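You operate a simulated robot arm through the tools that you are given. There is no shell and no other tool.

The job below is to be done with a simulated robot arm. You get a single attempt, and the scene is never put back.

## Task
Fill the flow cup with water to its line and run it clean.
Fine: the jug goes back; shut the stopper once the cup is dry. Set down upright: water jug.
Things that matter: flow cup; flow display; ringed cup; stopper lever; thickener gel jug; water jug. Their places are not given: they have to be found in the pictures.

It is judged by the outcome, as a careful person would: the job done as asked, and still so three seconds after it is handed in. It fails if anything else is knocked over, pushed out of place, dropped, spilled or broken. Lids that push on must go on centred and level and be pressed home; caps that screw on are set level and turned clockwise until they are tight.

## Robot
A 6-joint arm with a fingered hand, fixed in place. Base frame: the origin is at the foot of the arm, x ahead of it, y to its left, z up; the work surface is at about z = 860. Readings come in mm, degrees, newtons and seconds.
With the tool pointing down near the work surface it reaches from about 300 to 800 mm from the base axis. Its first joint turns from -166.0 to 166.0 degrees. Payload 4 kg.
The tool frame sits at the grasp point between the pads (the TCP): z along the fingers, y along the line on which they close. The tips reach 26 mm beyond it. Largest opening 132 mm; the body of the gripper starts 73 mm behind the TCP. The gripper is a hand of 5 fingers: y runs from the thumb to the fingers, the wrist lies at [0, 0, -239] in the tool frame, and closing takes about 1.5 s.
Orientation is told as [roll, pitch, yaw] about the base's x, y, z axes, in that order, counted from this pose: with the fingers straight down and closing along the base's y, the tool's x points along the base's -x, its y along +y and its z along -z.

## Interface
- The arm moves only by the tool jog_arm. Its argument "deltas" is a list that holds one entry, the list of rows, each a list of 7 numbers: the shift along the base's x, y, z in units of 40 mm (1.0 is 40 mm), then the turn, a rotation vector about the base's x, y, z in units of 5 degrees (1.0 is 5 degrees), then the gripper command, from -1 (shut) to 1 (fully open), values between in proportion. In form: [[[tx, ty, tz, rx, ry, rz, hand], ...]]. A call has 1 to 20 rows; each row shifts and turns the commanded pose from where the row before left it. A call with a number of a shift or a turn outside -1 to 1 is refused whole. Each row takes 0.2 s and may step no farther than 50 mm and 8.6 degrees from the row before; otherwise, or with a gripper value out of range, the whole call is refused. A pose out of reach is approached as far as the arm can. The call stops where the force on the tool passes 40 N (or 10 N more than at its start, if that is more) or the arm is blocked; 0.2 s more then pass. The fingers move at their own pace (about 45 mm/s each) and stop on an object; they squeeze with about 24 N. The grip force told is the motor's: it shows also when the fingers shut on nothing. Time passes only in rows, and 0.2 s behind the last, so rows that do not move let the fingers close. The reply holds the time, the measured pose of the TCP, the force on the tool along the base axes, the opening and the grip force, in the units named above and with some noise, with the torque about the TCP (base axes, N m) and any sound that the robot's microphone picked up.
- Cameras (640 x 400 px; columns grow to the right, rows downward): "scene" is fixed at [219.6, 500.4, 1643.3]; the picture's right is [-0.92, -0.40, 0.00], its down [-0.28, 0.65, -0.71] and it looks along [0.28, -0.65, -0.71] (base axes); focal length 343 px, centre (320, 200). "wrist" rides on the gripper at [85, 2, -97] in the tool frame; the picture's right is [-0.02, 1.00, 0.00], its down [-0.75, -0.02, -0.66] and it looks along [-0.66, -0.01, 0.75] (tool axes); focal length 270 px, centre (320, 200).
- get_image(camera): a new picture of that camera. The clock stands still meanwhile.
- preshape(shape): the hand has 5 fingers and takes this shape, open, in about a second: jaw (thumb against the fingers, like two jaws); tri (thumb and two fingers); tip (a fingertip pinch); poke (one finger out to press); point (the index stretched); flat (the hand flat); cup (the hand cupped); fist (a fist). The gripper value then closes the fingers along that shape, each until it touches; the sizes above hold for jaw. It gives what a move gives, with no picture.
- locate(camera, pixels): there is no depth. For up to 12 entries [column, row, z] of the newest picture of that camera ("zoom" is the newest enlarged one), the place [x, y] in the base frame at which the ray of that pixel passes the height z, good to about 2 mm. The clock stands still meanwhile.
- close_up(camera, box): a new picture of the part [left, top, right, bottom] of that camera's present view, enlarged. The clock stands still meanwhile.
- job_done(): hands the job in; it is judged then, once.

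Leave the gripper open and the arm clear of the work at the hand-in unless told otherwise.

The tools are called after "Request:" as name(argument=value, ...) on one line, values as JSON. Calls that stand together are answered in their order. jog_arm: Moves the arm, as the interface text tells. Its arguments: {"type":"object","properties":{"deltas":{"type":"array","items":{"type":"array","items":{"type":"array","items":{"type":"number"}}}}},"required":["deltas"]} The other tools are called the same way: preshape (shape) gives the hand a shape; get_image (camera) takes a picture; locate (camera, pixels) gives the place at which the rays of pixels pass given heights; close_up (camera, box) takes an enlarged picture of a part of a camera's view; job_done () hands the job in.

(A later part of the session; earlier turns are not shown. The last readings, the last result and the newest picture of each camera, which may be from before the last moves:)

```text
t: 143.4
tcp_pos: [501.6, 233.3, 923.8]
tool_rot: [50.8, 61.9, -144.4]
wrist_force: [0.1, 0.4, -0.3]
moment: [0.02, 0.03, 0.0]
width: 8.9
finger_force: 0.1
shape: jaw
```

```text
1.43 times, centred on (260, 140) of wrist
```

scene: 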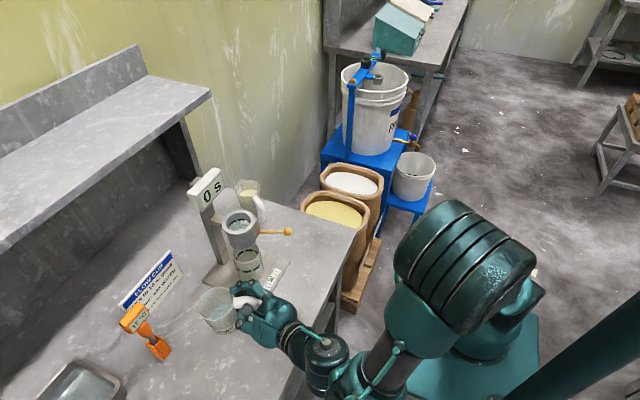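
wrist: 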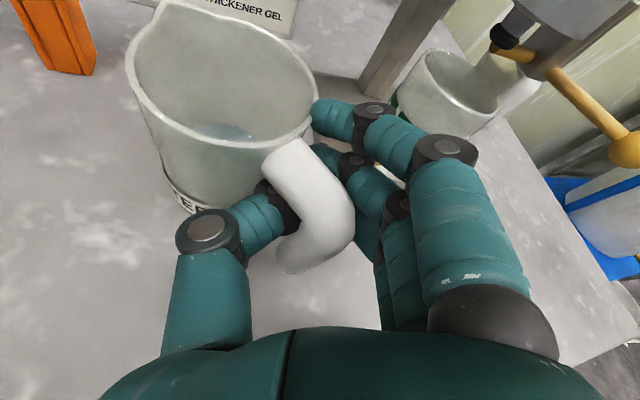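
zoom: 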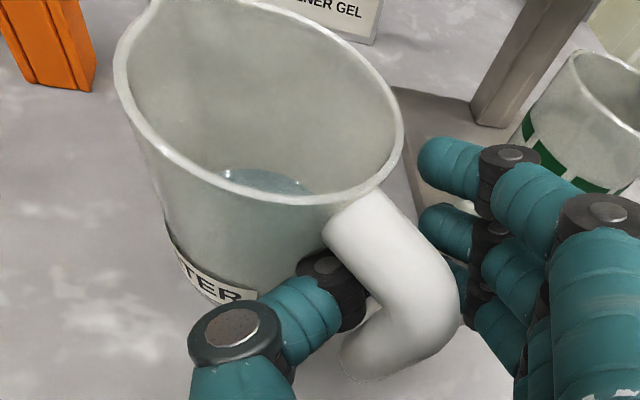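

The jug follows the thumb, so the thumb is probably touching the underside of the handle's arm. I'll lower the hand 4 mm to break that contact.

Request:
jog_arm(deltas=[[[0, 0, -0.05, 0, 0, 0, -0.864], [0, 0, -0.05, 0, 0, 0, -0.864], [0, 0, 0, 0, 0, 0, -0.864]]])

Request:
close_up(camera="scene", box=[185, 280, 285, 360])

Request:
close_up(camera="wrist", box=[110, 0, 410, 280])

```text
t: 144.2
tcp_pos: [501.4, 234.7, 919.5]
tool_rot: [50.8, 61.9, -144.5]
wrist_force: [-0.3, -0.4, -0.5]
moment: [-0.01, 0.02, 0.03]
width: 8.7
finger_force: 0.2
shape: jaw
```

```text
5.00 times, centred on (235, 320) of scene
```

zoom: 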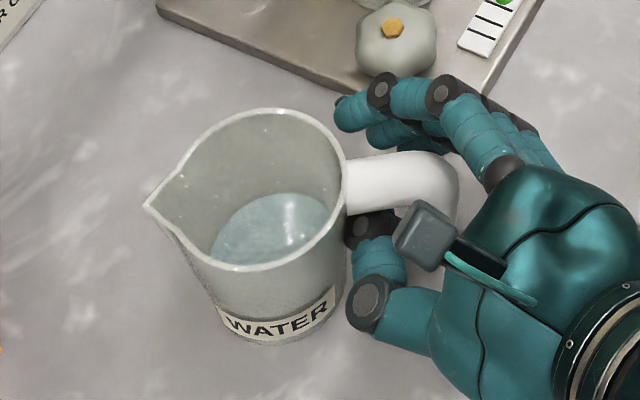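

```text
1.43 times, centred on (260, 140) of wrist
```

zoom: 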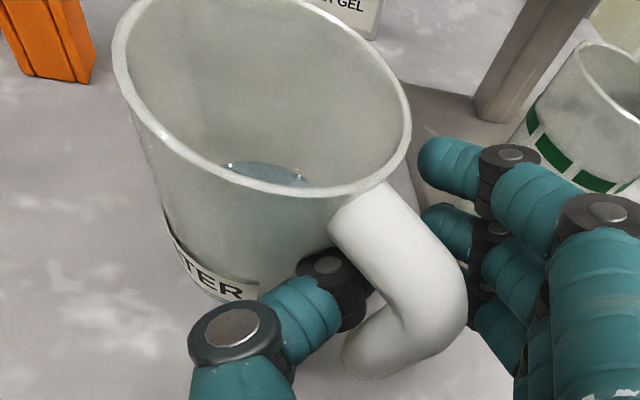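

The jug stands free now. Open further slowly: thumb sideways out of the window, with the hand moving slightly back and up to keep the thumb level.

Request:
jog_arm(deltas=[[[-0.045, -0.027, 0.04, 0, 0, 0, -0.76], [-0.045, -0.027, 0.04, 0, 0, 0, -0.66], [0, 0, 0, 0, 0, 0, -0.66]]])

Request:
close_up(camera="scene", box=[185, 280, 285, 360])

Request:
close_up(camera="wrist", box=[110, 0, 410, 280])

```text
t: 145.0
tcp_pos: [497.3, 231.5, 923.2]
tool_rot: [50.8, 61.8, -144.4]
wrist_force: [-0.1, -0.1, 0.0]
moment: [-0.01, -0.01, -0.02]
width: 21.7
finger_force: 0.1
shape: jaw
```

```text
5.00 times, centred on (235, 320) of scene
```

zoom: 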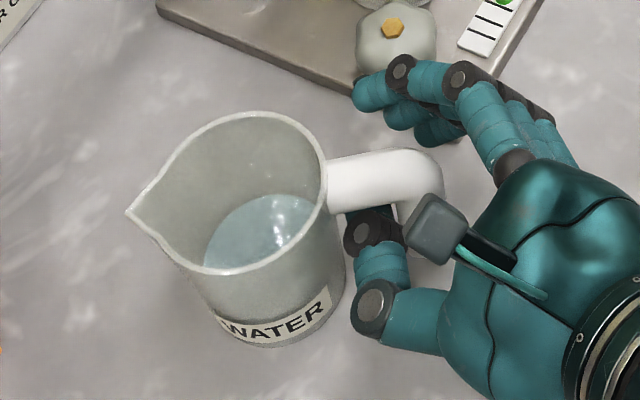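

```text
1.43 times, centred on (260, 140) of wrist
```

zoom: 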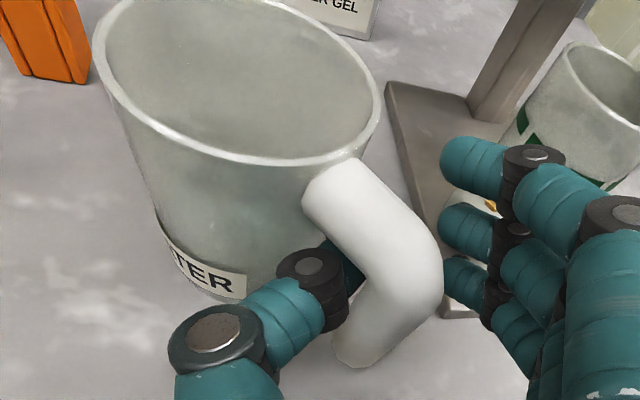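

The rise lifted the handle's arm slightly (jug ~5° forward). I lower 4 mm so the jug sits flat again.

Request:
jog_arm(deltas=[[[0, 0, -0.05, 0, 0, 0, -0.66], [0, 0, -0.05, 0, 0, 0, -0.66], [0, 0, 0, 0, 0, 0, -0.66]]])

Request:
close_up(camera="scene", box=[185, 280, 285, 360])

Request:
close_up(camera="wrist", box=[110, 0, 410, 280])

```text
t: 145.8
tcp_pos: [498.2, 231.9, 919.1]
tool_rot: [50.9, 61.9, -144.5]
wrist_force: [0.1, 0.9, -0.4]
moment: [-0.03, 0.0, 0.04]
width: 21.5
finger_force: 0.1
shape: jaw
```

```text
5.00 times, centred on (235, 320) of scene
```

zoom: 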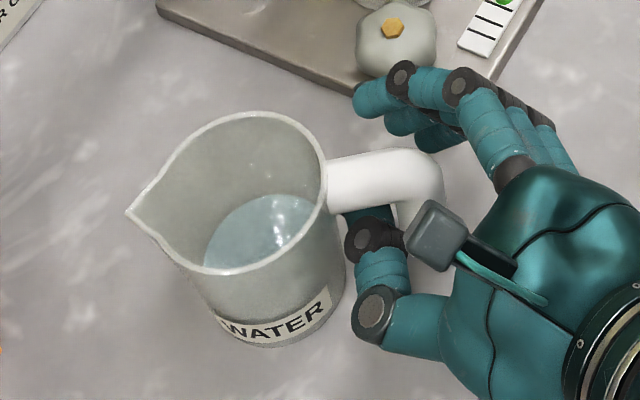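

```text
1.43 times, centred on (260, 140) of wrist
```

zoom: 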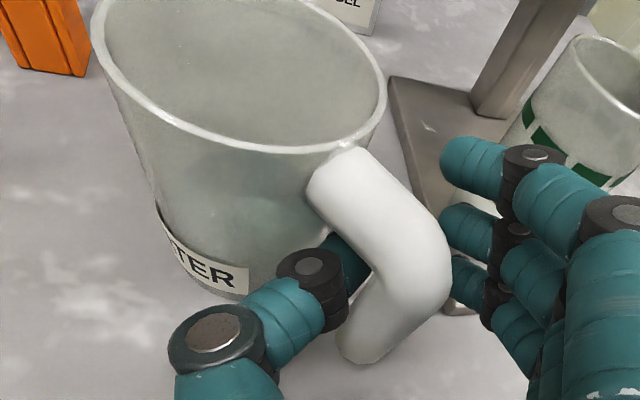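

The jug did not move when the hand lowered, so it is standing free. Continue opening in small steps without raising.

Request:
jog_arm(deltas=[[[-0.04, -0.024, 0.02, 0, 0, 0, -0.58], [-0.04, -0.024, 0.02, 0, 0, 0, -0.5], [0, 0, 0, 0, 0, 0, -0.5]]])

Request:
close_up(camera="scene", box=[185, 280, 285, 360])

Request:
close_up(camera="wrist", box=[110, 0, 410, 280])

```text
t: 146.6
tcp_pos: [493.3, 230.1, 919.9]
tool_rot: [50.8, 61.9, -144.5]
wrist_force: [-0.4, 0.9, -1.1]
moment: [0.01, 0.01, -0.01]
width: 32.1
finger_force: 0.0
shape: jaw
```

```text
5.00 times, centred on (235, 320) of scene
```

zoom: 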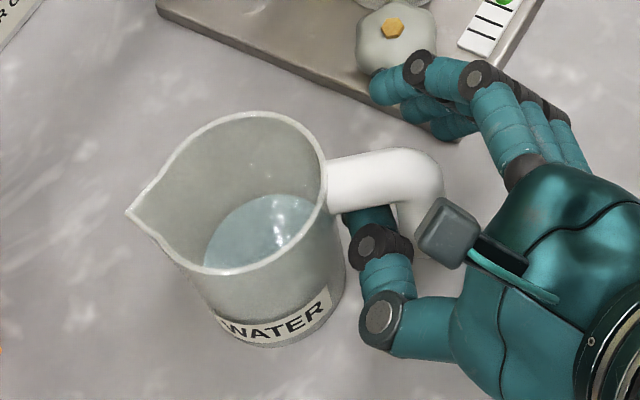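

```text
1.43 times, centred on (260, 140) of wrist
```

zoom: 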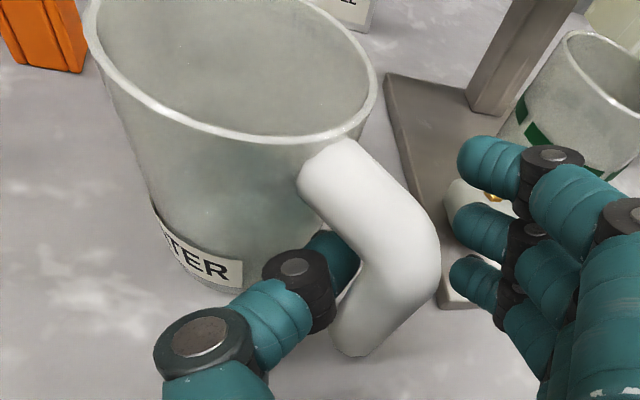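

The jug is undisturbed. Two more rows, adding a bit of leftward motion so the fingers don't approach the levelling knob.

Request:
jog_arm(deltas=[[[-0.08, 0.008, 0.02, 0, 0, 0, -0.42], [-0.08, 0.008, 0.02, 0, 0, 0, -0.35], [0, 0, 0, 0, 0, 0, -0.35]]])

Request:
close_up(camera="scene", box=[185, 280, 285, 360])

Request:
close_up(camera="wrist", box=[110, 0, 410, 280])

```text
t: 147.4
tcp_pos: [488.1, 230.8, 921.8]
tool_rot: [50.8, 61.8, -144.4]
wrist_force: [1.2, 0.6, -0.6]
moment: [0.01, -0.04, 0.0]
width: 42.6
finger_force: 0.1
shape: jaw
```

```text
5.00 times, centred on (235, 320) of scene
```

zoom: 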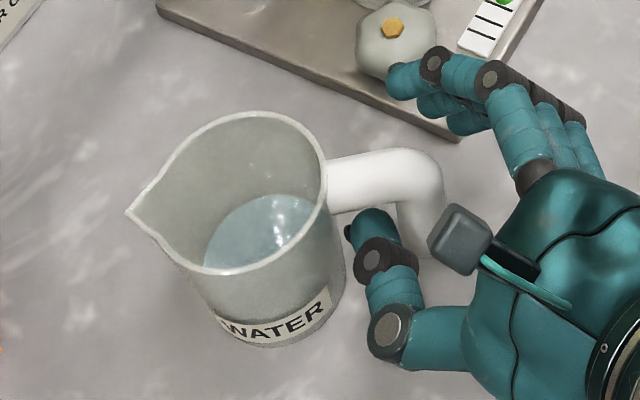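

```text
1.43 times, centred on (260, 140) of wrist
```

zoom: 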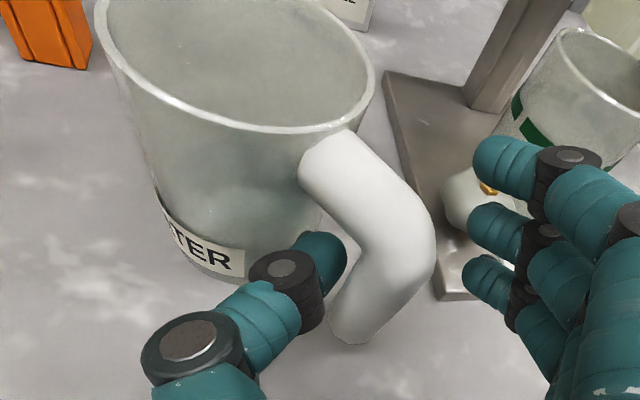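

The thumb tip is out of the window and the jug hasn't moved. Now withdraw left and back, no further opening.

Request:
jog_arm(deltas=[[[-0.1, 0.06, 0, 0, 0, 0, -0.35], [-0.12, 0.05, 0, 0, 0, 0, -0.35], [-0.14, 0.04, 0, 0, 0, 0, -0.35], [0, 0, 0, 0, 0, 0, -0.35]]])

Request:
close_up(camera="scene", box=[185, 280, 285, 360])

Request:
get_image(camera="wrist")

```text
t: 148.4
tcp_pos: [473.8, 236.3, 921.8]
tool_rot: [50.8, 62.0, -144.5]
wrist_force: [0.8, 0.1, -0.3]
moment: [-0.01, -0.02, 0.02]
width: 42.3
finger_force: 0.1
shape: jaw
```

```text
5.00 times, centred on (235, 320) of scene
```

zoom: 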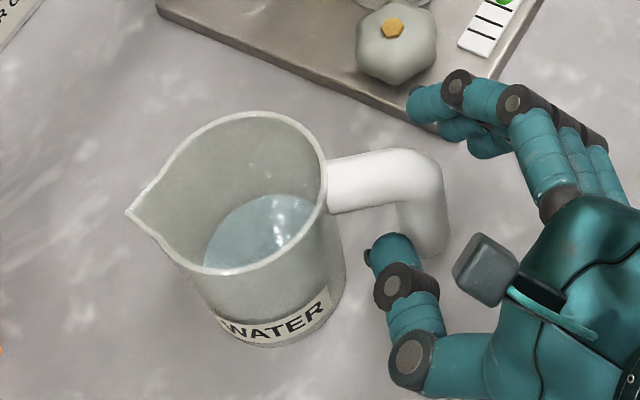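

```text
taken
```

wrist: 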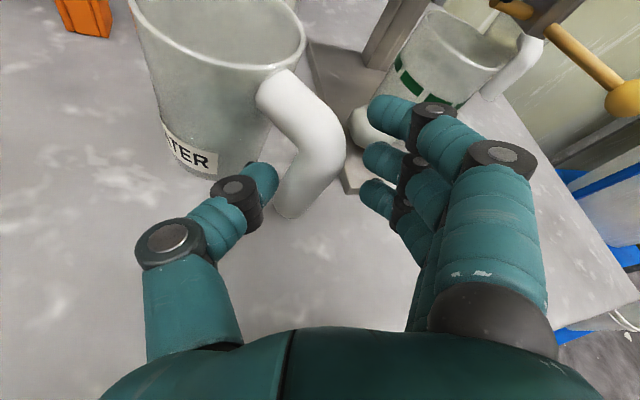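

Free of the handle. Back off 25 mm, then rise.

Request:
jog_arm(deltas=[[[-0.2, 0.05, 0, 0, 0, 0, -0.35], [-0.2, 0.05, 0, 0, 0, 0, -0.35], [-0.2, 0.05, 0, 0, 0, 0, -0.35], [0, 0, 0.3, 0, 0, 0, -0.35], [0, 0, 0.6, 0, 0, 0, -0.35], [0, 0, 0.8, 0, 0, 0, -0.35], [0, 0, 0.8, 0, 0, 0, -0.35], [0, 0, 0, 0, 0, 0, -0.35]]])

Request:
get_image(camera="scene")

Request:
close_up(camera="scene", box=[195, 290, 275, 360])

Request:
close_up(camera="scene", box=[215, 195, 305, 300])

```text
t: 150.2
tcp_pos: [449.6, 242.2, 1022.2]
tool_rot: [50.8, 61.8, -144.5]
wrist_force: [-0.1, 0.6, -0.2]
moment: [0.0, 0.01, 0.05]
width: 42.5
finger_force: 0.0
shape: jaw
```

```text
taken
```

scene: 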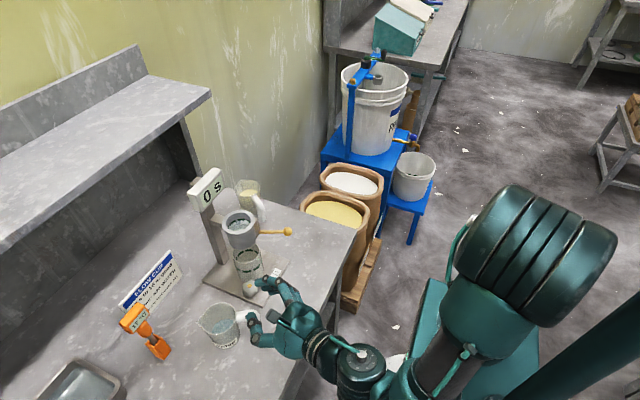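

```text
5.71 times, centred on (235, 325) of scene
```

zoom: 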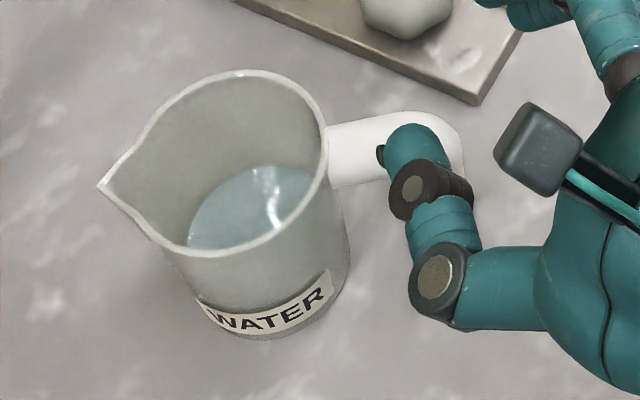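

```text
3.81 times, centred on (260, 248) of scene
```

zoom: 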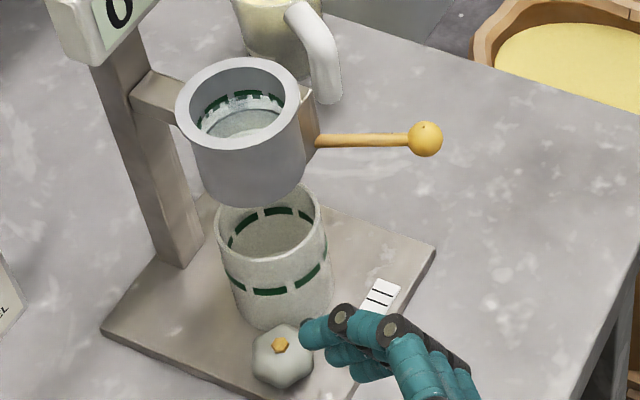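

The jug stands upright at its original spot (within 2–3 mm). The cup level is unchanged. Now I raise the hand and straighten it to vertical (yaw −144.5°) away from everything, before dealing with the lever.

Request:
jog_arm(deltas=[[[0, 0, 0.7, 0, 0, 0, 0], [0, 0, 0.8, 0, 0, 0, 0], [0, 0, 0.8, 0, 0, 0, 0], [0, 0, 0.8, 0, 0, 0, 0], [0, 0, 0, -0.581, 0.814, 0, 0], [0, 0, 0, -0.581, 0.814, 0, 0], [0, 0, 0, -0.581, 0.814, 0, 0], [0, 0, 0, -0.581, 0.814, 0, 0], [0, 0, 0, -0.581, 0.814, 0, 0], [0, 0, 0, -0.581, 0.814, 0, 0], [0, 0, 0, -0.581, 0.814, 0, 0], [0, 0, 0, -0.581, 0.814, 0, 0], [0, 0, 0, -0.581, 0.814, 0, 0], [0, 0, 0, -0.581, 0.814, 0, 0], [0, 0, 0, -0.581, 0.814, 0, 0], [0, 0, 0, -0.581, 0.814, 0, 0], [0, 0, 0, -0.21, 0.293, 0, 0], [0, 0, 0, 0, 0, 0, 0]]])

Request:
get_image(camera="scene")

```text
t: 154.0
tcp_pos: [453.9, 223.0, 1118.4]
tool_rot: [50.6, 0.3, -144.3]
wrist_force: [0.1, -0.3, -0.7]
moment: [-0.02, -0.01, -0.01]
width: 65.0
finger_force: 0.0
shape: jaw
out of reach, approached as far as the arm can: row 15, 16, 17
```

```text
taken
```

scene: 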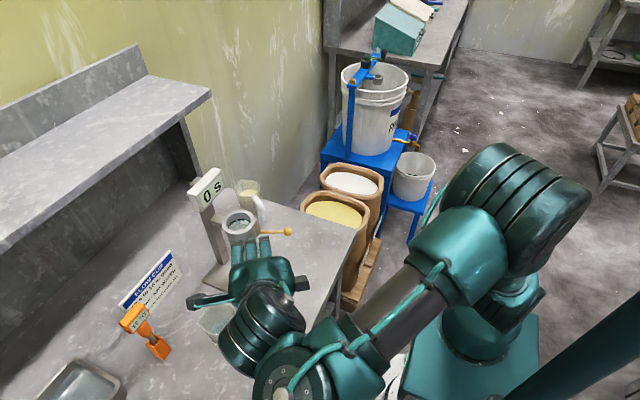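

Orientation is halfway. Now the second rotation to bring the hand vertical.

Request:
jog_arm(deltas=[[[0, 0, 0.2, 0.814, 0.581, 0, 0], [0, 0, 0.2, 0.814, 0.581, 0, 0], [0, 0, 0.2, 0.814, 0.581, 0, 0], [0, 0, 0.2, 0.814, 0.581, 0, 0], [0, 0, 0.2, 0.814, 0.581, 0, 0], [0, 0, 0, 0.814, 0.581, 0, 0], [0, 0, 0, 0.814, 0.581, 0, 0], [0, 0, 0, 0.814, 0.581, 0, 0], [0, 0, 0, 0.814, 0.581, 0, 0], [0, 0, 0, 0.814, 0.581, 0, 0], [0, 0, 0, 0.13, 0.093, 0, 0], [0, 0, 0, 0, 0, 0, 0]]])

Request:
get_image(camera="scene")

Request:
get_image(camera="wrist")

```text
t: 156.6
tcp_pos: [453.7, 223.4, 1158.5]
tool_rot: [0.0, 0.1, -144.7]
wrist_force: [0.0, 0.9, -0.2]
moment: [0.01, -0.02, -0.01]
width: 65.2
finger_force: 0.0
shape: jaw
```

```text
taken
```

scene: 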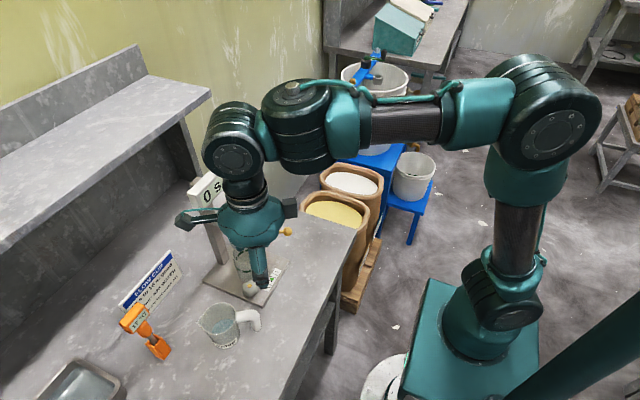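

```text
taken
```

wrist: 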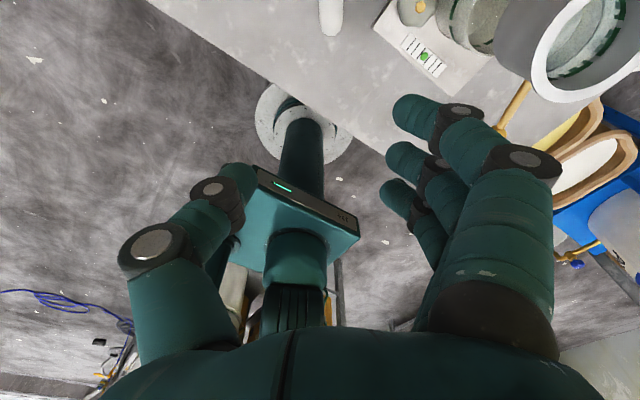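

The hand is vertical. Plan for the lever: straddle the knob (513,28,983) with thumb on one side and fingers on the other, aligned so the hand can push it either way. I turn the hand to yaw ≈+28° while moving above the knob at z≈1158.

Request:
jog_arm(deltas=[[[0.042, -0.139, 0, 0, 0, 1, 0], [0.042, -0.139, 0, 0, 0, 1, 0], [0.042, -0.139, 0, 0, 0, 1, 0], [0.042, -0.139, 0, 0, 0, 1, 0], [0.042, -0.139, 0, 0, 0, 1, 0], [0.042, -0.139, 0, 0, 0, 1, 0], [0.042, -0.139, 0, 0, 0, 1, 0], [0.042, -0.139, 0, 0, 0, 1, 0], [0.042, -0.139, 0, 0, 0, 1, 0], [0.042, -0.139, 0, 0, 0, 1, 0], [0.042, -0.139, 0, 0, 0, 1, 0], [0.042, -0.139, 0, 0, 0, 1, 0], [0.042, -0.139, 0, 0, 0, 1, 0], [0.042, -0.139, 0, 0, 0, 1, 0], [0.042, -0.139, 0, 0, 0, 1, 0], [0.042, -0.139, 0, 0, 0, 1, 0], [0.042, -0.139, 0, 0, 0, 1, 0], [0.042, -0.139, 0, 0, 0, 1, 0]]])

Request:
jog_arm(deltas=[[[0.042, -0.139, 0, 0, 0, 1, 0], [0.042, -0.139, 0, 0, 0, 1, 0], [0.042, -0.139, 0, 0, 0, 1, 0], [0.042, -0.139, 0, 0, 0, 1, 0], [0.042, -0.139, 0, 0, 0, 1, 0], [0.042, -0.139, 0, 0, 0, 1, 0], [0.042, -0.139, 0, 0, 0, 1, 0], [0.042, -0.139, 0, 0, 0, 1, 0], [0.042, -0.139, 0, 0, 0, 1, 0], [0.042, -0.139, 0, 0, 0, 1, 0], [0.042, -0.139, 0, 0, 0, 1, 0], [0.042, -0.139, 0, 0, 0, 1, 0], [0.042, -0.139, 0, 0, 0, 1, 0], [0.042, -0.139, 0, 0, 0, 1, 0], [0.042, -0.139, 0, 0, 0, 1, 0], [0.042, -0.139, 0, 0, 0, 1, 0], [0.042, -0.139, 0, 0, 0, 0.5, 0], [0, 0, 0, 0, 0, 0, 0]]])

Request:
get_image(camera="wrist")

Request:
get_image(camera="scene")

```text
t: 160.4
tcp_pos: [484.8, 121.9, 1158.7]
tool_rot: [0.0, 0.1, -54.5]
wrist_force: [-0.5, -0.1, 0.1]
moment: [0.03, -0.02, 0.01]
width: 65.3
finger_force: 0.1
shape: jaw
```

```text
t: 164.2
tcp_pos: [511.5, 25.9, 1158.0]
tool_rot: [0.0, 0.3, 27.9]
wrist_force: [-0.4, 0.8, 0.5]
moment: [0.0, 0.01, 0.0]
width: 65.3
finger_force: 0.0
shape: jaw
```

```text
taken
```

wrist: 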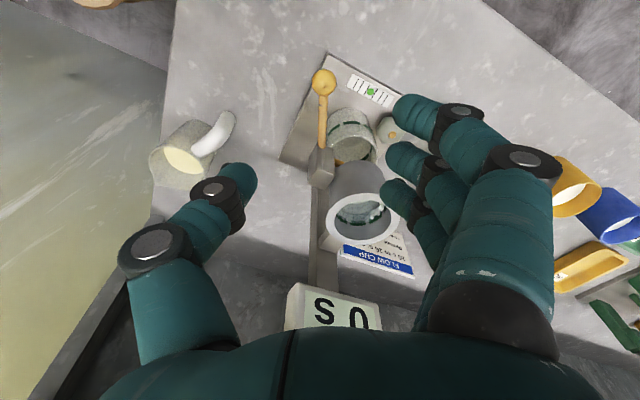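

```text
taken
```

scene: 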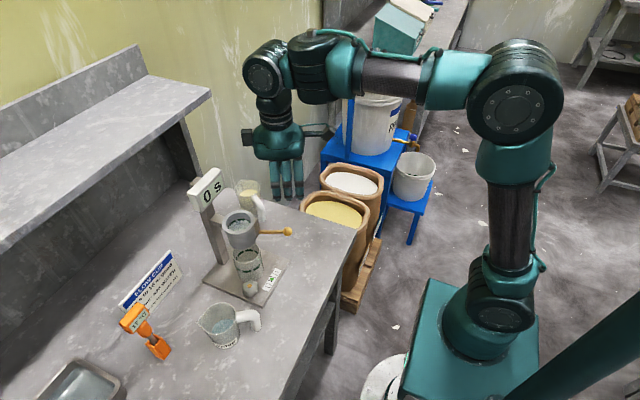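

I see the lever lined up with the hand (knob at (323,82)). Checking the gel jug's distance from where the thumb will go, and re-measuring the knob.

Request:
locate(camera="wrist", pixels=[[323, 82, 983], [322, 150, 985], [183, 158, 940], [232, 113, 920], [205, 150, 940], [320, 165, 1020], [371, 91, 870], [390, 130, 885]])

Request:
close_up(camera="wrist", box=[270, 50, 430, 260])

```text
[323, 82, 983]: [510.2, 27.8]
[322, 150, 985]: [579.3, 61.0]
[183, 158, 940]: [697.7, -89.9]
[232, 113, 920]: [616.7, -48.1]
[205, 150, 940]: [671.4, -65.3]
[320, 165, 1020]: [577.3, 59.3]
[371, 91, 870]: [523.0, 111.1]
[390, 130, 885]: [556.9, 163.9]
```

```text
1.90 times, centred on (350, 155) of wrist
```

zoom: 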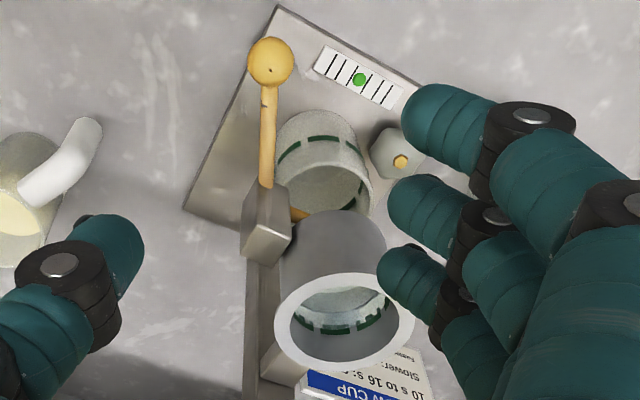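

The gel jug is well clear (≥80 mm). Descend so that thumb and fingers straddle the knob: TCP to z≈988.

Request:
jog_arm(deltas=[[[0, 0, -0.5, 0, 0, 0, 0], [0, 0, -0.8, 0, 0, 0, 0], [0, 0, -0.8, 0, 0, 0, 0], [0, 0, -0.7, 0, 0, 0, 0], [0, 0, -0.6, 0, 0, 0, 0], [0, 0, -0.4, 0, 0, 0, 0], [0, 0, -0.3, 0, 0, 0, 0], [0, 0, -0.15, 0, 0, 0, 0], [0, 0, 0, 0, 0, 0, 0]]])

Request:
get_image(camera="wrist")

Request:
close_up(camera="scene", box=[215, 180, 325, 290])

```text
t: 166.2
tcp_pos: [514.1, 27.6, 986.5]
tool_rot: [-0.1, 0.0, 27.9]
wrist_force: [-0.8, -1.8, -0.4]
moment: [0.07, 0.0, 0.02]
width: 65.2
finger_force: 0.0
shape: jaw
```

```text
taken
```

wrist: 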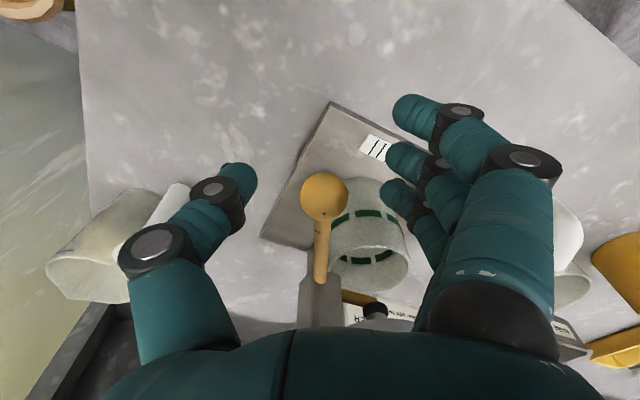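

```text
3.64 times, centred on (270, 235) of scene
```

zoom: 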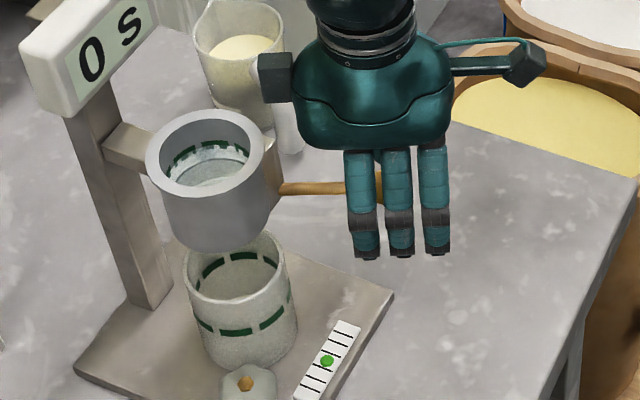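

Thumb and fingers straddle the knob. I close gently onto it, then feel which way the lever moves.

Request:
jog_arm(deltas=[[[0, 0, 0, 0, 0, 0, -0.3], [0, 0, 0, 0, 0, 0, -0.5], [0, 0, 0, 0, 0, 0, -0.6], [0, 0, 0, 0, 0, 0, -0.7], [0, 0, 0, 0, 0, 0, -0.8], [0, 0, 0, 0, 0, 0, -0.8]]])

Request:
get_image(camera="wrist")

Request:
close_up(camera="scene", box=[215, 180, 325, 290])

```text
t: 167.6
tcp_pos: [513.3, 27.6, 987.2]
tool_rot: [0.0, 0.1, 27.9]
wrist_force: [0.5, 0.5, -0.1]
moment: [-0.06, -0.03, 0.03]
width: 13.8
finger_force: 0.0
shape: jaw
```

```text
taken
```

wrist: 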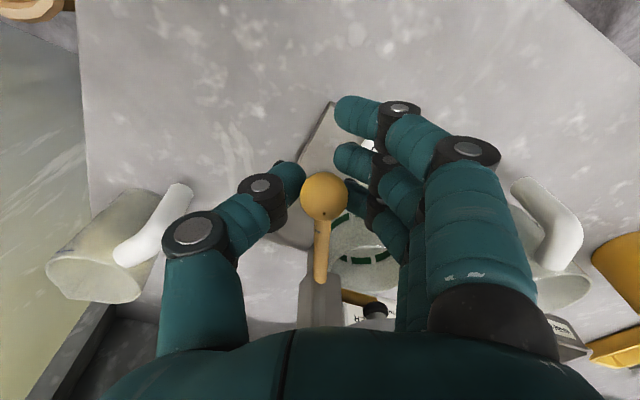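

```text
3.64 times, centred on (270, 235) of scene
```

zoom: 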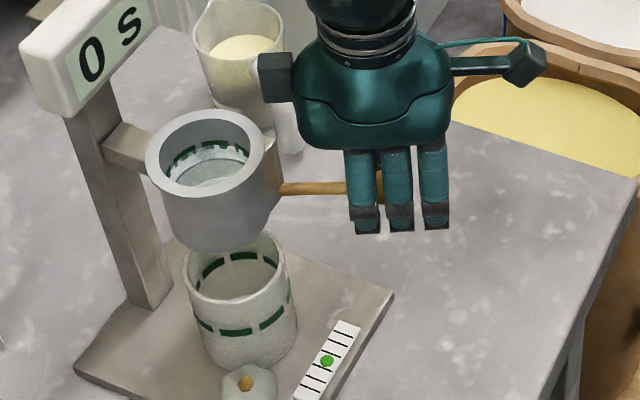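

The knob is loosely caged between thumb and fingers. Now push gently 8 mm toward −y (tangential to a vertical pivot) and watch force and lever.

Request:
jog_arm(deltas=[[[0.047, -0.088, 0, 0, 0, 0, -0.8], [0.047, -0.088, 0, 0, 0, 0, -0.8], [0, 0, 0, 0, 0, 0, -0.8]]])

Request:
get_image(camera="wrist")

Request:
close_up(camera="scene", box=[215, 180, 325, 290])

```text
t: 168.4
tcp_pos: [517.1, 20.3, 986.8]
tool_rot: [0.0, 0.1, 28.0]
wrist_force: [0.4, 1.5, 0.2]
moment: [0.01, -0.05, -0.02]
width: 13.7
finger_force: 0.0
shape: jaw
```

```text
taken
```

wrist: 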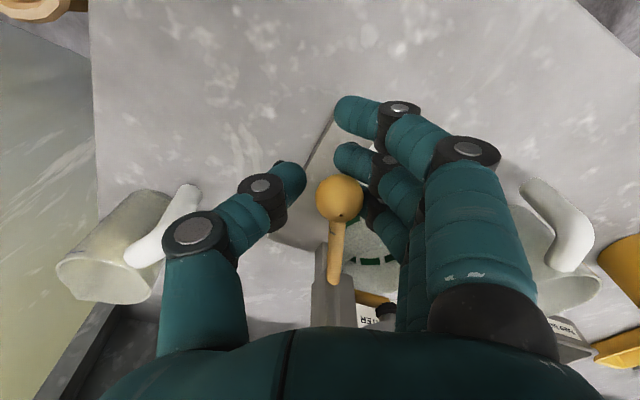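

```text
3.64 times, centred on (270, 235) of scene
```

zoom: 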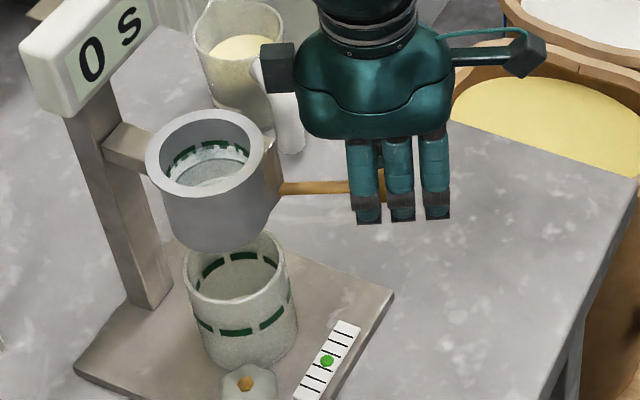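

The knob has not been touched yet (it shifted 8 mm toward the fingers in view). Two more 3 mm steps.

Request:
jog_arm(deltas=[[[0.035, -0.066, 0, 0, 0, 0, -0.8], [0.035, -0.066, 0, 0, 0, 0, -0.8], [0, 0, 0, 0, 0, 0, -0.8]]])

Request:
get_image(camera="wrist")

```text
t: 169.2
tcp_pos: [520.1, 14.1, 986.6]
tool_rot: [0.0, 0.1, 27.9]
wrist_force: [-0.8, 0.7, -0.8]
moment: [-0.03, -0.03, 0.02]
width: 14.0
finger_force: 0.0
shape: jaw
```

```text
taken
```

wrist: 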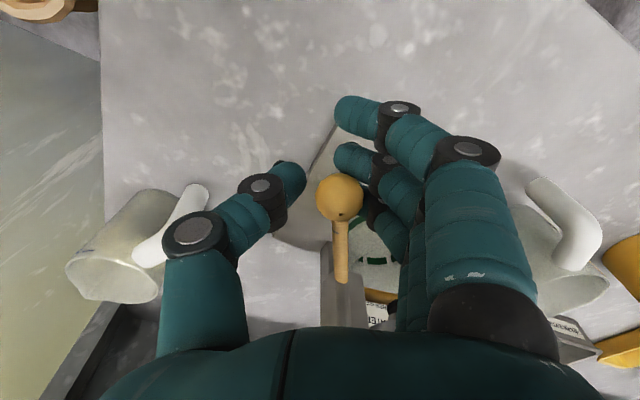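

The knob moved with the hand at almost no force: the lever swings this way. Checking the stopper and the display.

Request:
close_up(camera="scene", box=[195, 170, 305, 290])

Request:
close_up(camera="wrist", box=[290, 160, 440, 330])

```text
3.33 times, centred on (250, 230) of scene
```

zoom: 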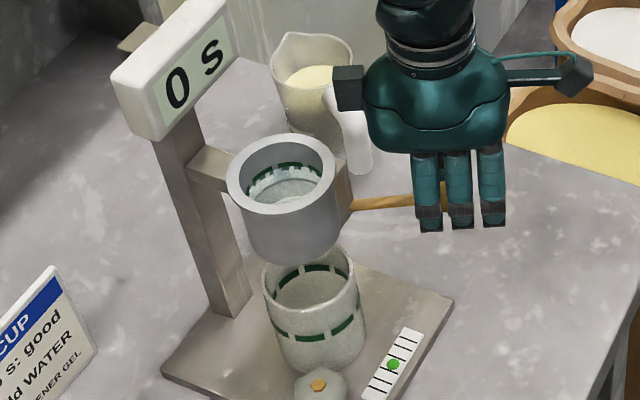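

```text
2.35 times, centred on (365, 245) of wrist
```

zoom: 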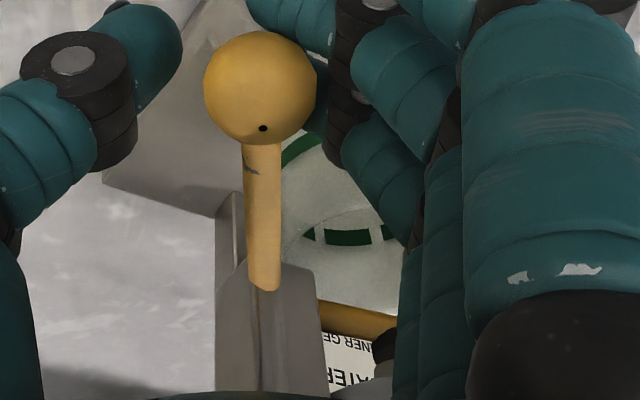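

The lever has swung about 5° only; stopper still over the nozzle. Continue along the arc with the hand turning along, 4 steps of 5 mm.

Request:
jog_arm(deltas=[[[0.066, -0.106, 0, 0, 0, 0.78, -0.8], [0.0735, -0.101, 0, 0, 0, 0.78, -0.8], [0.08, -0.096, 0, 0, 0, 0.78, -0.8], [0.087, -0.09, 0, 0, 0, 0.78, -0.8]]])

Request:
get_image(camera="wrist")

Request:
close_up(camera="scene", box=[195, 170, 305, 290])

```text
t: 170.2
tcp_pos: [532.5, -0.7, 988.4]
tool_rot: [0.0, 0.2, 43.5]
wrist_force: [1.6, 2.6, -1.5]
moment: [-0.01, 0.0, -0.04]
width: 13.8
finger_force: 0.0
shape: jaw
```

```text
taken
```

wrist: 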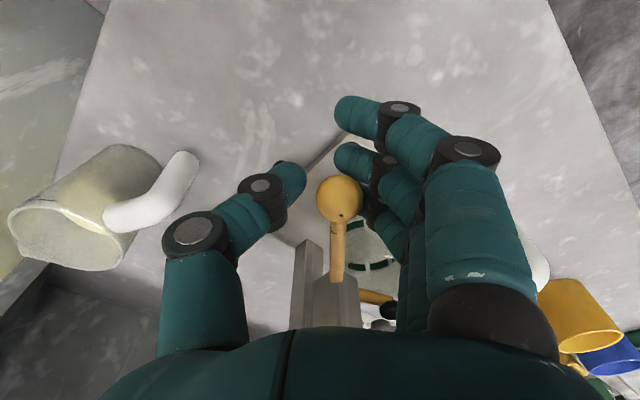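

```text
3.33 times, centred on (250, 230) of scene
```

zoom: 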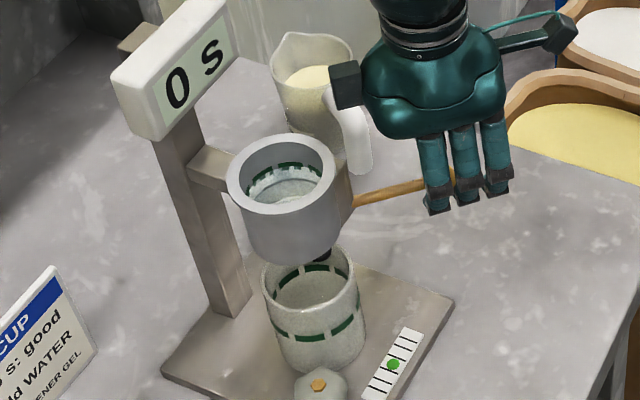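

The black stopper has swung out to (320,252): the lever turns about a vertical pivot. Continue opening.

Request:
jog_arm(deltas=[[[0.093, -0.084, 0, 0, 0, 0.78, -0.8], [0.0985, -0.077, 0, 0, 0, 0.78, -0.8], [0.104, -0.07, 0, 0, 0, 0.78, -0.8]]])

Request:
close_up(camera="scene", box=[195, 170, 305, 290])

Request:
get_image(camera="wrist")

```text
t: 171.0
tcp_pos: [545.2, -9.2, 987.0]
tool_rot: [0.0, 0.3, 55.2]
wrist_force: [0.1, 2.9, -1.0]
moment: [-0.01, 0.04, -0.02]
width: 14.2
finger_force: 0.1
shape: jaw
```

```text
3.33 times, centred on (250, 230) of scene
```

zoom: 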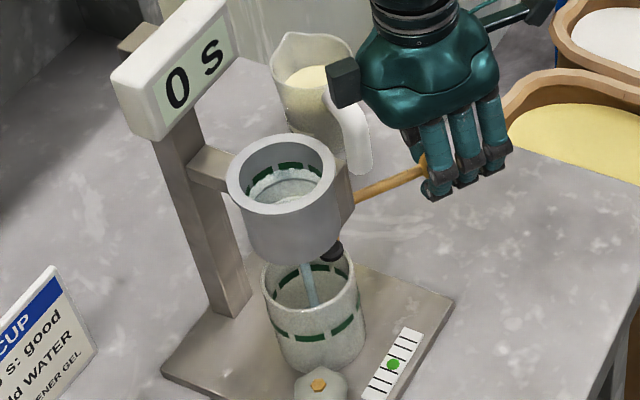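

```text
taken
```

wrist: 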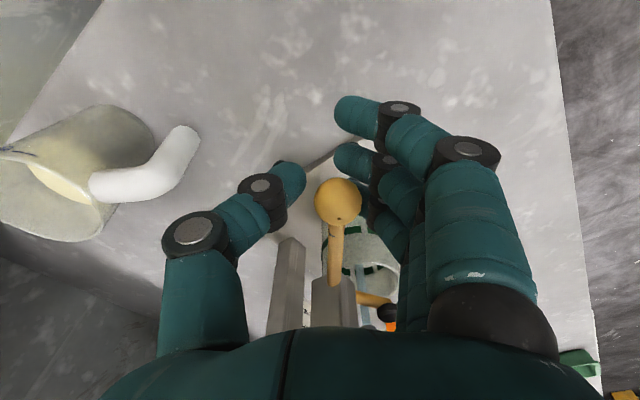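

Water runs through the nozzle into the ringed cup. I keep the hand still and wait.

Request:
jog_arm(deltas=[[[0, 0, 0, 0, 0, 0, -0.8], [0, 0, 0, 0, 0, 0, -0.8], [0, 0, 0, 0, 0, 0, -0.8], [0, 0, 0, 0, 0, 0, -0.8], [0, 0, 0, 0, 0, 0, -0.8], [0, 0, 0, 0, 0, 0, -0.8], [0, 0, 0, 0, 0, 0, -0.8], [0, 0, 0, 0, 0, 0, -0.8], [0, 0, 0, 0, 0, 0, -0.8], [0, 0, 0, 0, 0, 0, -0.8]]])

Request:
close_up(camera="scene", box=[195, 170, 305, 290])

```text
t: 173.2
tcp_pos: [545.4, -10.2, 987.7]
tool_rot: [-0.1, 0.1, 55.3]
wrist_force: [0.2, 1.0, -0.5]
moment: [0.0, 0.05, -0.03]
width: 13.7
finger_force: 0.1
shape: jaw
```

```text
3.33 times, centred on (250, 230) of scene
```

zoom: 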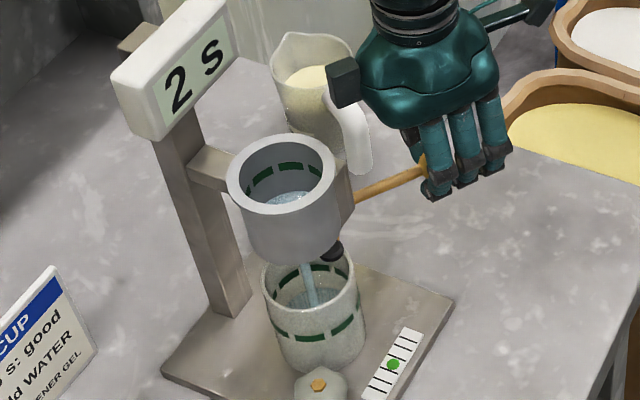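

The display counts ("2 s") and the level drops. Waiting on.

Request:
jog_arm(deltas=[[[0, 0, 0, 0, 0, 0, -0.8], [0, 0, 0, 0, 0, 0, -0.8], [0, 0, 0, 0, 0, 0, -0.8], [0, 0, 0, 0, 0, 0, -0.8], [0, 0, 0, 0, 0, 0, -0.8], [0, 0, 0, 0, 0, 0, -0.8], [0, 0, 0, 0, 0, 0, -0.8], [0, 0, 0, 0, 0, 0, -0.8], [0, 0, 0, 0, 0, 0, -0.8], [0, 0, 0, 0, 0, 0, -0.8], [0, 0, 0, 0, 0, 0, -0.8], [0, 0, 0, 0, 0, 0, -0.8], [0, 0, 0, 0, 0, 0, -0.8], [0, 0, 0, 0, 0, 0, -0.8], [0, 0, 0, 0, 0, 0, -0.8]]])

Request:
close_up(camera="scene", box=[195, 170, 305, 290])

Request:
close_up(camera="scene", box=[225, 205, 265, 235])

```text
t: 176.4
tcp_pos: [545.7, -9.8, 986.4]
tool_rot: [0.0, 0.0, 55.2]
wrist_force: [0.5, 1.5, -0.6]
moment: [0.03, 0.0, -0.01]
width: 14.1
finger_force: 0.1
shape: jaw
```

```text
3.33 times, centred on (250, 230) of scene
```

zoom: 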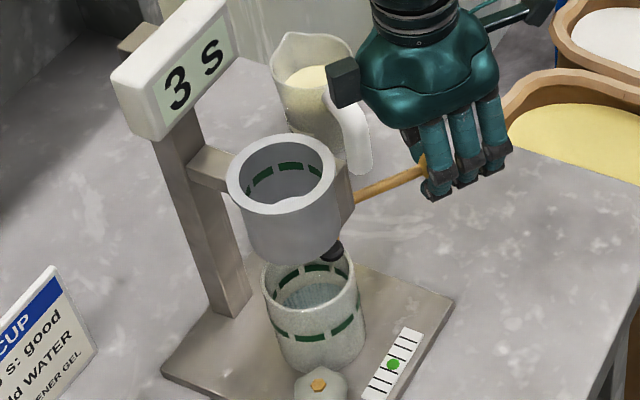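

```text
13.33 times, centred on (245, 220) of scene
```

zoom: 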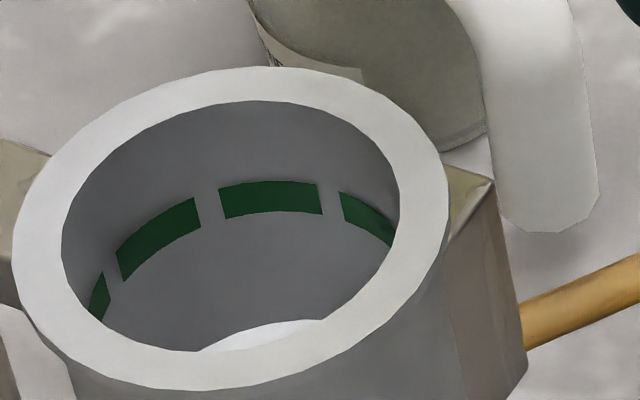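

The cup is empty, smooth and clean, the stream has stopped and the display holds at "3 s". Now shut the stopper: swing the hand back along the same arc so the thumb returns the knob.

Request:
jog_arm(deltas=[[[0, 0, 0, 0, 0, 0, -0.8], [0, 0, 0, 0, 0, 0, -0.8], [-0.104, 0.07, 0, 0, 0, -0.78, -0.8], [-0.0985, 0.077, 0, 0, 0, -0.78, -0.8], [-0.093, 0.084, 0, 0, 0, -0.78, -0.8], [-0.087, 0.09, 0, 0, 0, -0.78, -0.8], [-0.08, 0.096, 0, 0, 0, -0.78, -0.8], [-0.0735, 0.101, 0, 0, 0, -0.78, -0.8], [0, 0, 0, 0, 0, 0, -0.8]]])

Request:
get_image(camera="wrist")

Request:
close_up(camera="scene", box=[195, 170, 305, 290])

```text
t: 178.4
tcp_pos: [522.6, 10.8, 988.5]
tool_rot: [0.0, 0.2, 31.7]
wrist_force: [-0.2, -1.5, 0.2]
moment: [0.0, 0.01, -0.02]
width: 13.7
finger_force: 0.2
shape: jaw
```

```text
taken
```

wrist: 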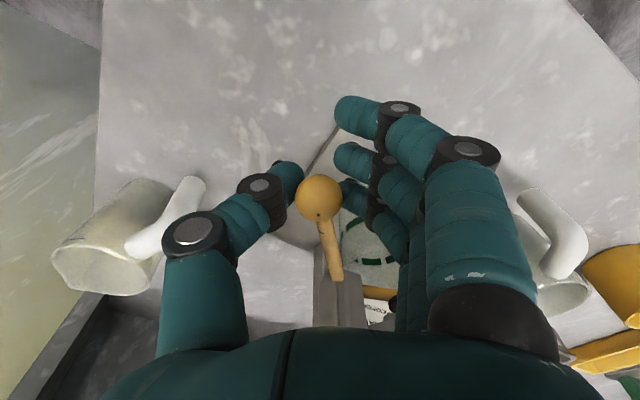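

```text
3.33 times, centred on (250, 230) of scene
```

zoom: 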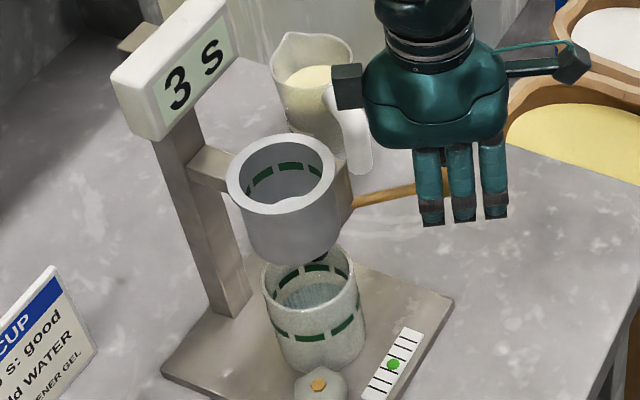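

The thumb is moving the knob back. Locating the knob to see how far remains (closed position (510.5,28)).

Request:
locate(camera="wrist", pixels=[[319, 197, 983]])

Request:
jog_arm(deltas=[[[-0.066, 0.106, 0, 0, 0, -0.7, -0.8], [-0.06, 0.11, 0, 0, 0, 0, -0.8], [0, 0, 0, 0, 0, 0, -0.8]]])

Request:
get_image(camera="wrist")

```text
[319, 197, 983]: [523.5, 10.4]
```

```text
t: 179.2
tcp_pos: [517.4, 19.0, 988.7]
tool_rot: [0.1, 0.1, 28.4]
wrist_force: [0.0, -0.7, 0.0]
moment: [-0.01, 0.0, 0.05]
width: 13.5
finger_force: 0.0
shape: jaw
```

```text
taken
```

wrist: 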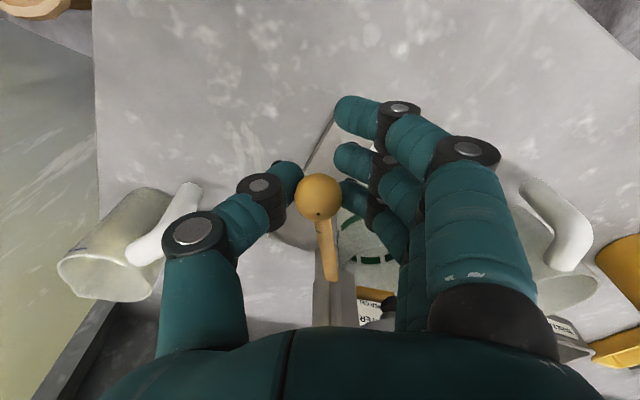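

Knob is near (518,19); about 11 mm to go. Two more 5 mm steps.

Request:
jog_arm(deltas=[[[-0.059, 0.11, 0, 0, 0, 0, -0.8], [-0.059, 0.11, 0, 0, 0, 0, -0.8], [0, 0, 0, 0, 0, 0, -0.8]]])

Request:
get_image(camera="wrist")

Request:
close_up(camera="scene", box=[215, 195, 305, 255])

Request:
locate(camera="wrist", pixels=[[319, 196, 983]])

```text
t: 180.0
tcp_pos: [512.1, 29.4, 988.7]
tool_rot: [0.0, 0.1, 28.2]
wrist_force: [0.4, -1.7, -0.8]
moment: [-0.02, 0.02, -0.04]
width: 13.8
finger_force: 0.0
shape: jaw
```

```text
taken
```

wrist: 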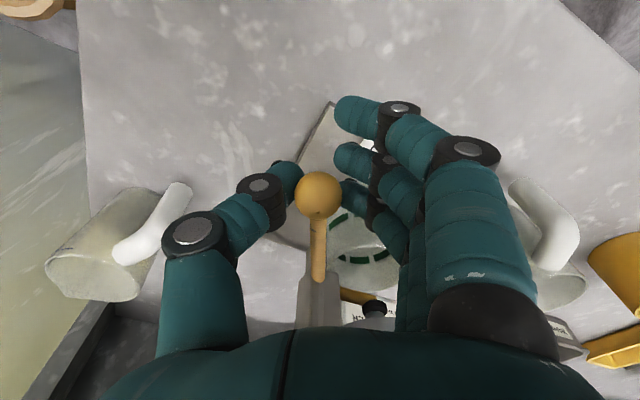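

```text
6.67 times, centred on (260, 225) of scene
```

zoom: 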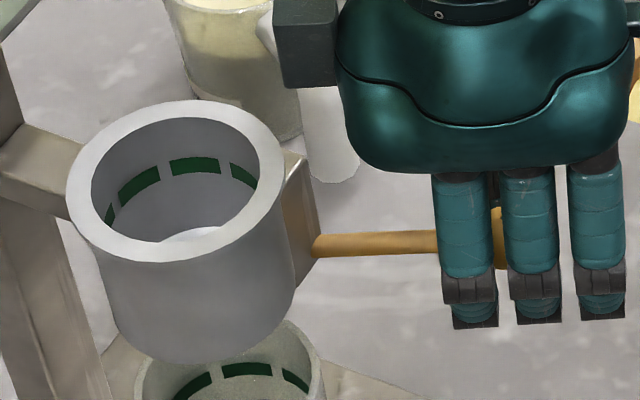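

```text
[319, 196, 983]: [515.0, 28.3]
```

The knob is back to within ~1 mm of its original place. A further 2 mm nudge to feel for the end stop.

Request:
jog_arm(deltas=[[[-0.024, 0.044, 0, 0, 0, 0, -0.8], [0, 0, 0, 0, 0, 0, -0.8]]])

Request:
get_image(camera="wrist")

```text
t: 180.6
tcp_pos: [511.8, 29.4, 988.4]
tool_rot: [0.1, 0.2, 28.3]
wrist_force: [-0.1, -1.0, -1.6]
moment: [0.03, 0.01, 0.0]
width: 13.7
finger_force: 0.1
shape: jaw
```

```text
taken
```

wrist: 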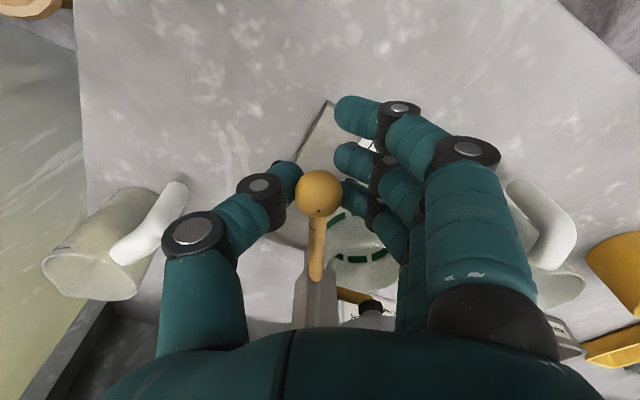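

The lever still moves freely, so I must judge the shut position by sight. Open the hand and rise clear so the knob can be compared with the first scene picture (knob at (504,242) in the same zoom).

Request:
jog_arm(deltas=[[[0, 0, 0, 0, 0, 0, -0.5], [0, 0, 0, 0, 0, 0, 0], [0, 0, 0, 0, 0, 0, 0], [0, 0, 0, 0, 0, 0, 0], [0, 0, 0.4, 0, 0, 0, 0], [0, 0, 0.8, 0, 0, 0, 0], [0, 0, 0.8, 0, 0, 0, 0], [0, 0, 0.8, 0, 0, 0, 0], [-0.5, -0.3, 0.8, 0, 0, 0, 0], [-0.8, -0.4, 0.5, 0, 0, 0, 0], [0, 0, 0, 0, 0, 0, 0]]])

Request:
close_up(camera="scene", box=[215, 195, 305, 255])

Request:
get_image(camera="wrist")

```text
t: 183.0
tcp_pos: [457.9, 3.9, 1150.3]
tool_rot: [0.0, 0.2, 28.3]
wrist_force: [-0.6, 0.1, -0.8]
moment: [0.0, -0.01, 0.05]
width: 65.0
finger_force: 0.1
shape: jaw
```

```text
6.67 times, centred on (260, 225) of scene
```

zoom: 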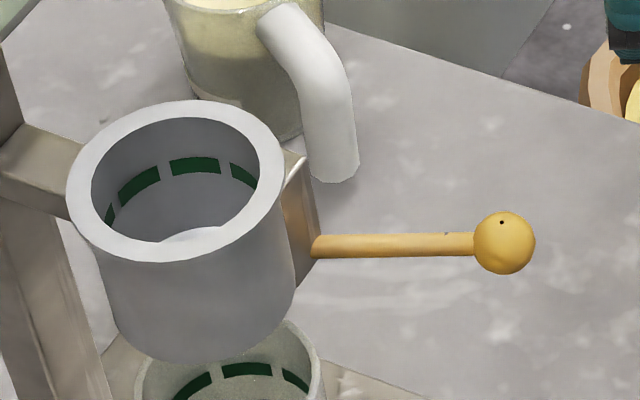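

```text
taken
```

wrist: 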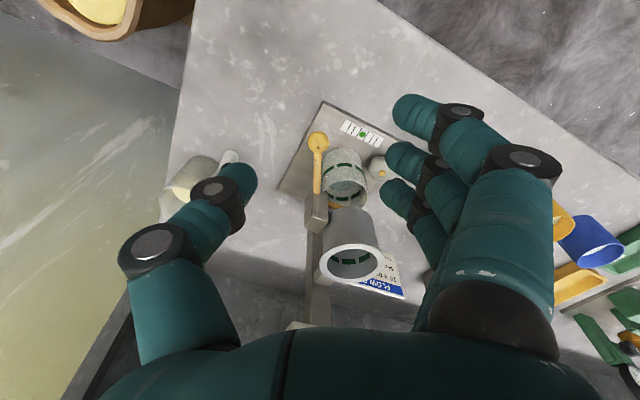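

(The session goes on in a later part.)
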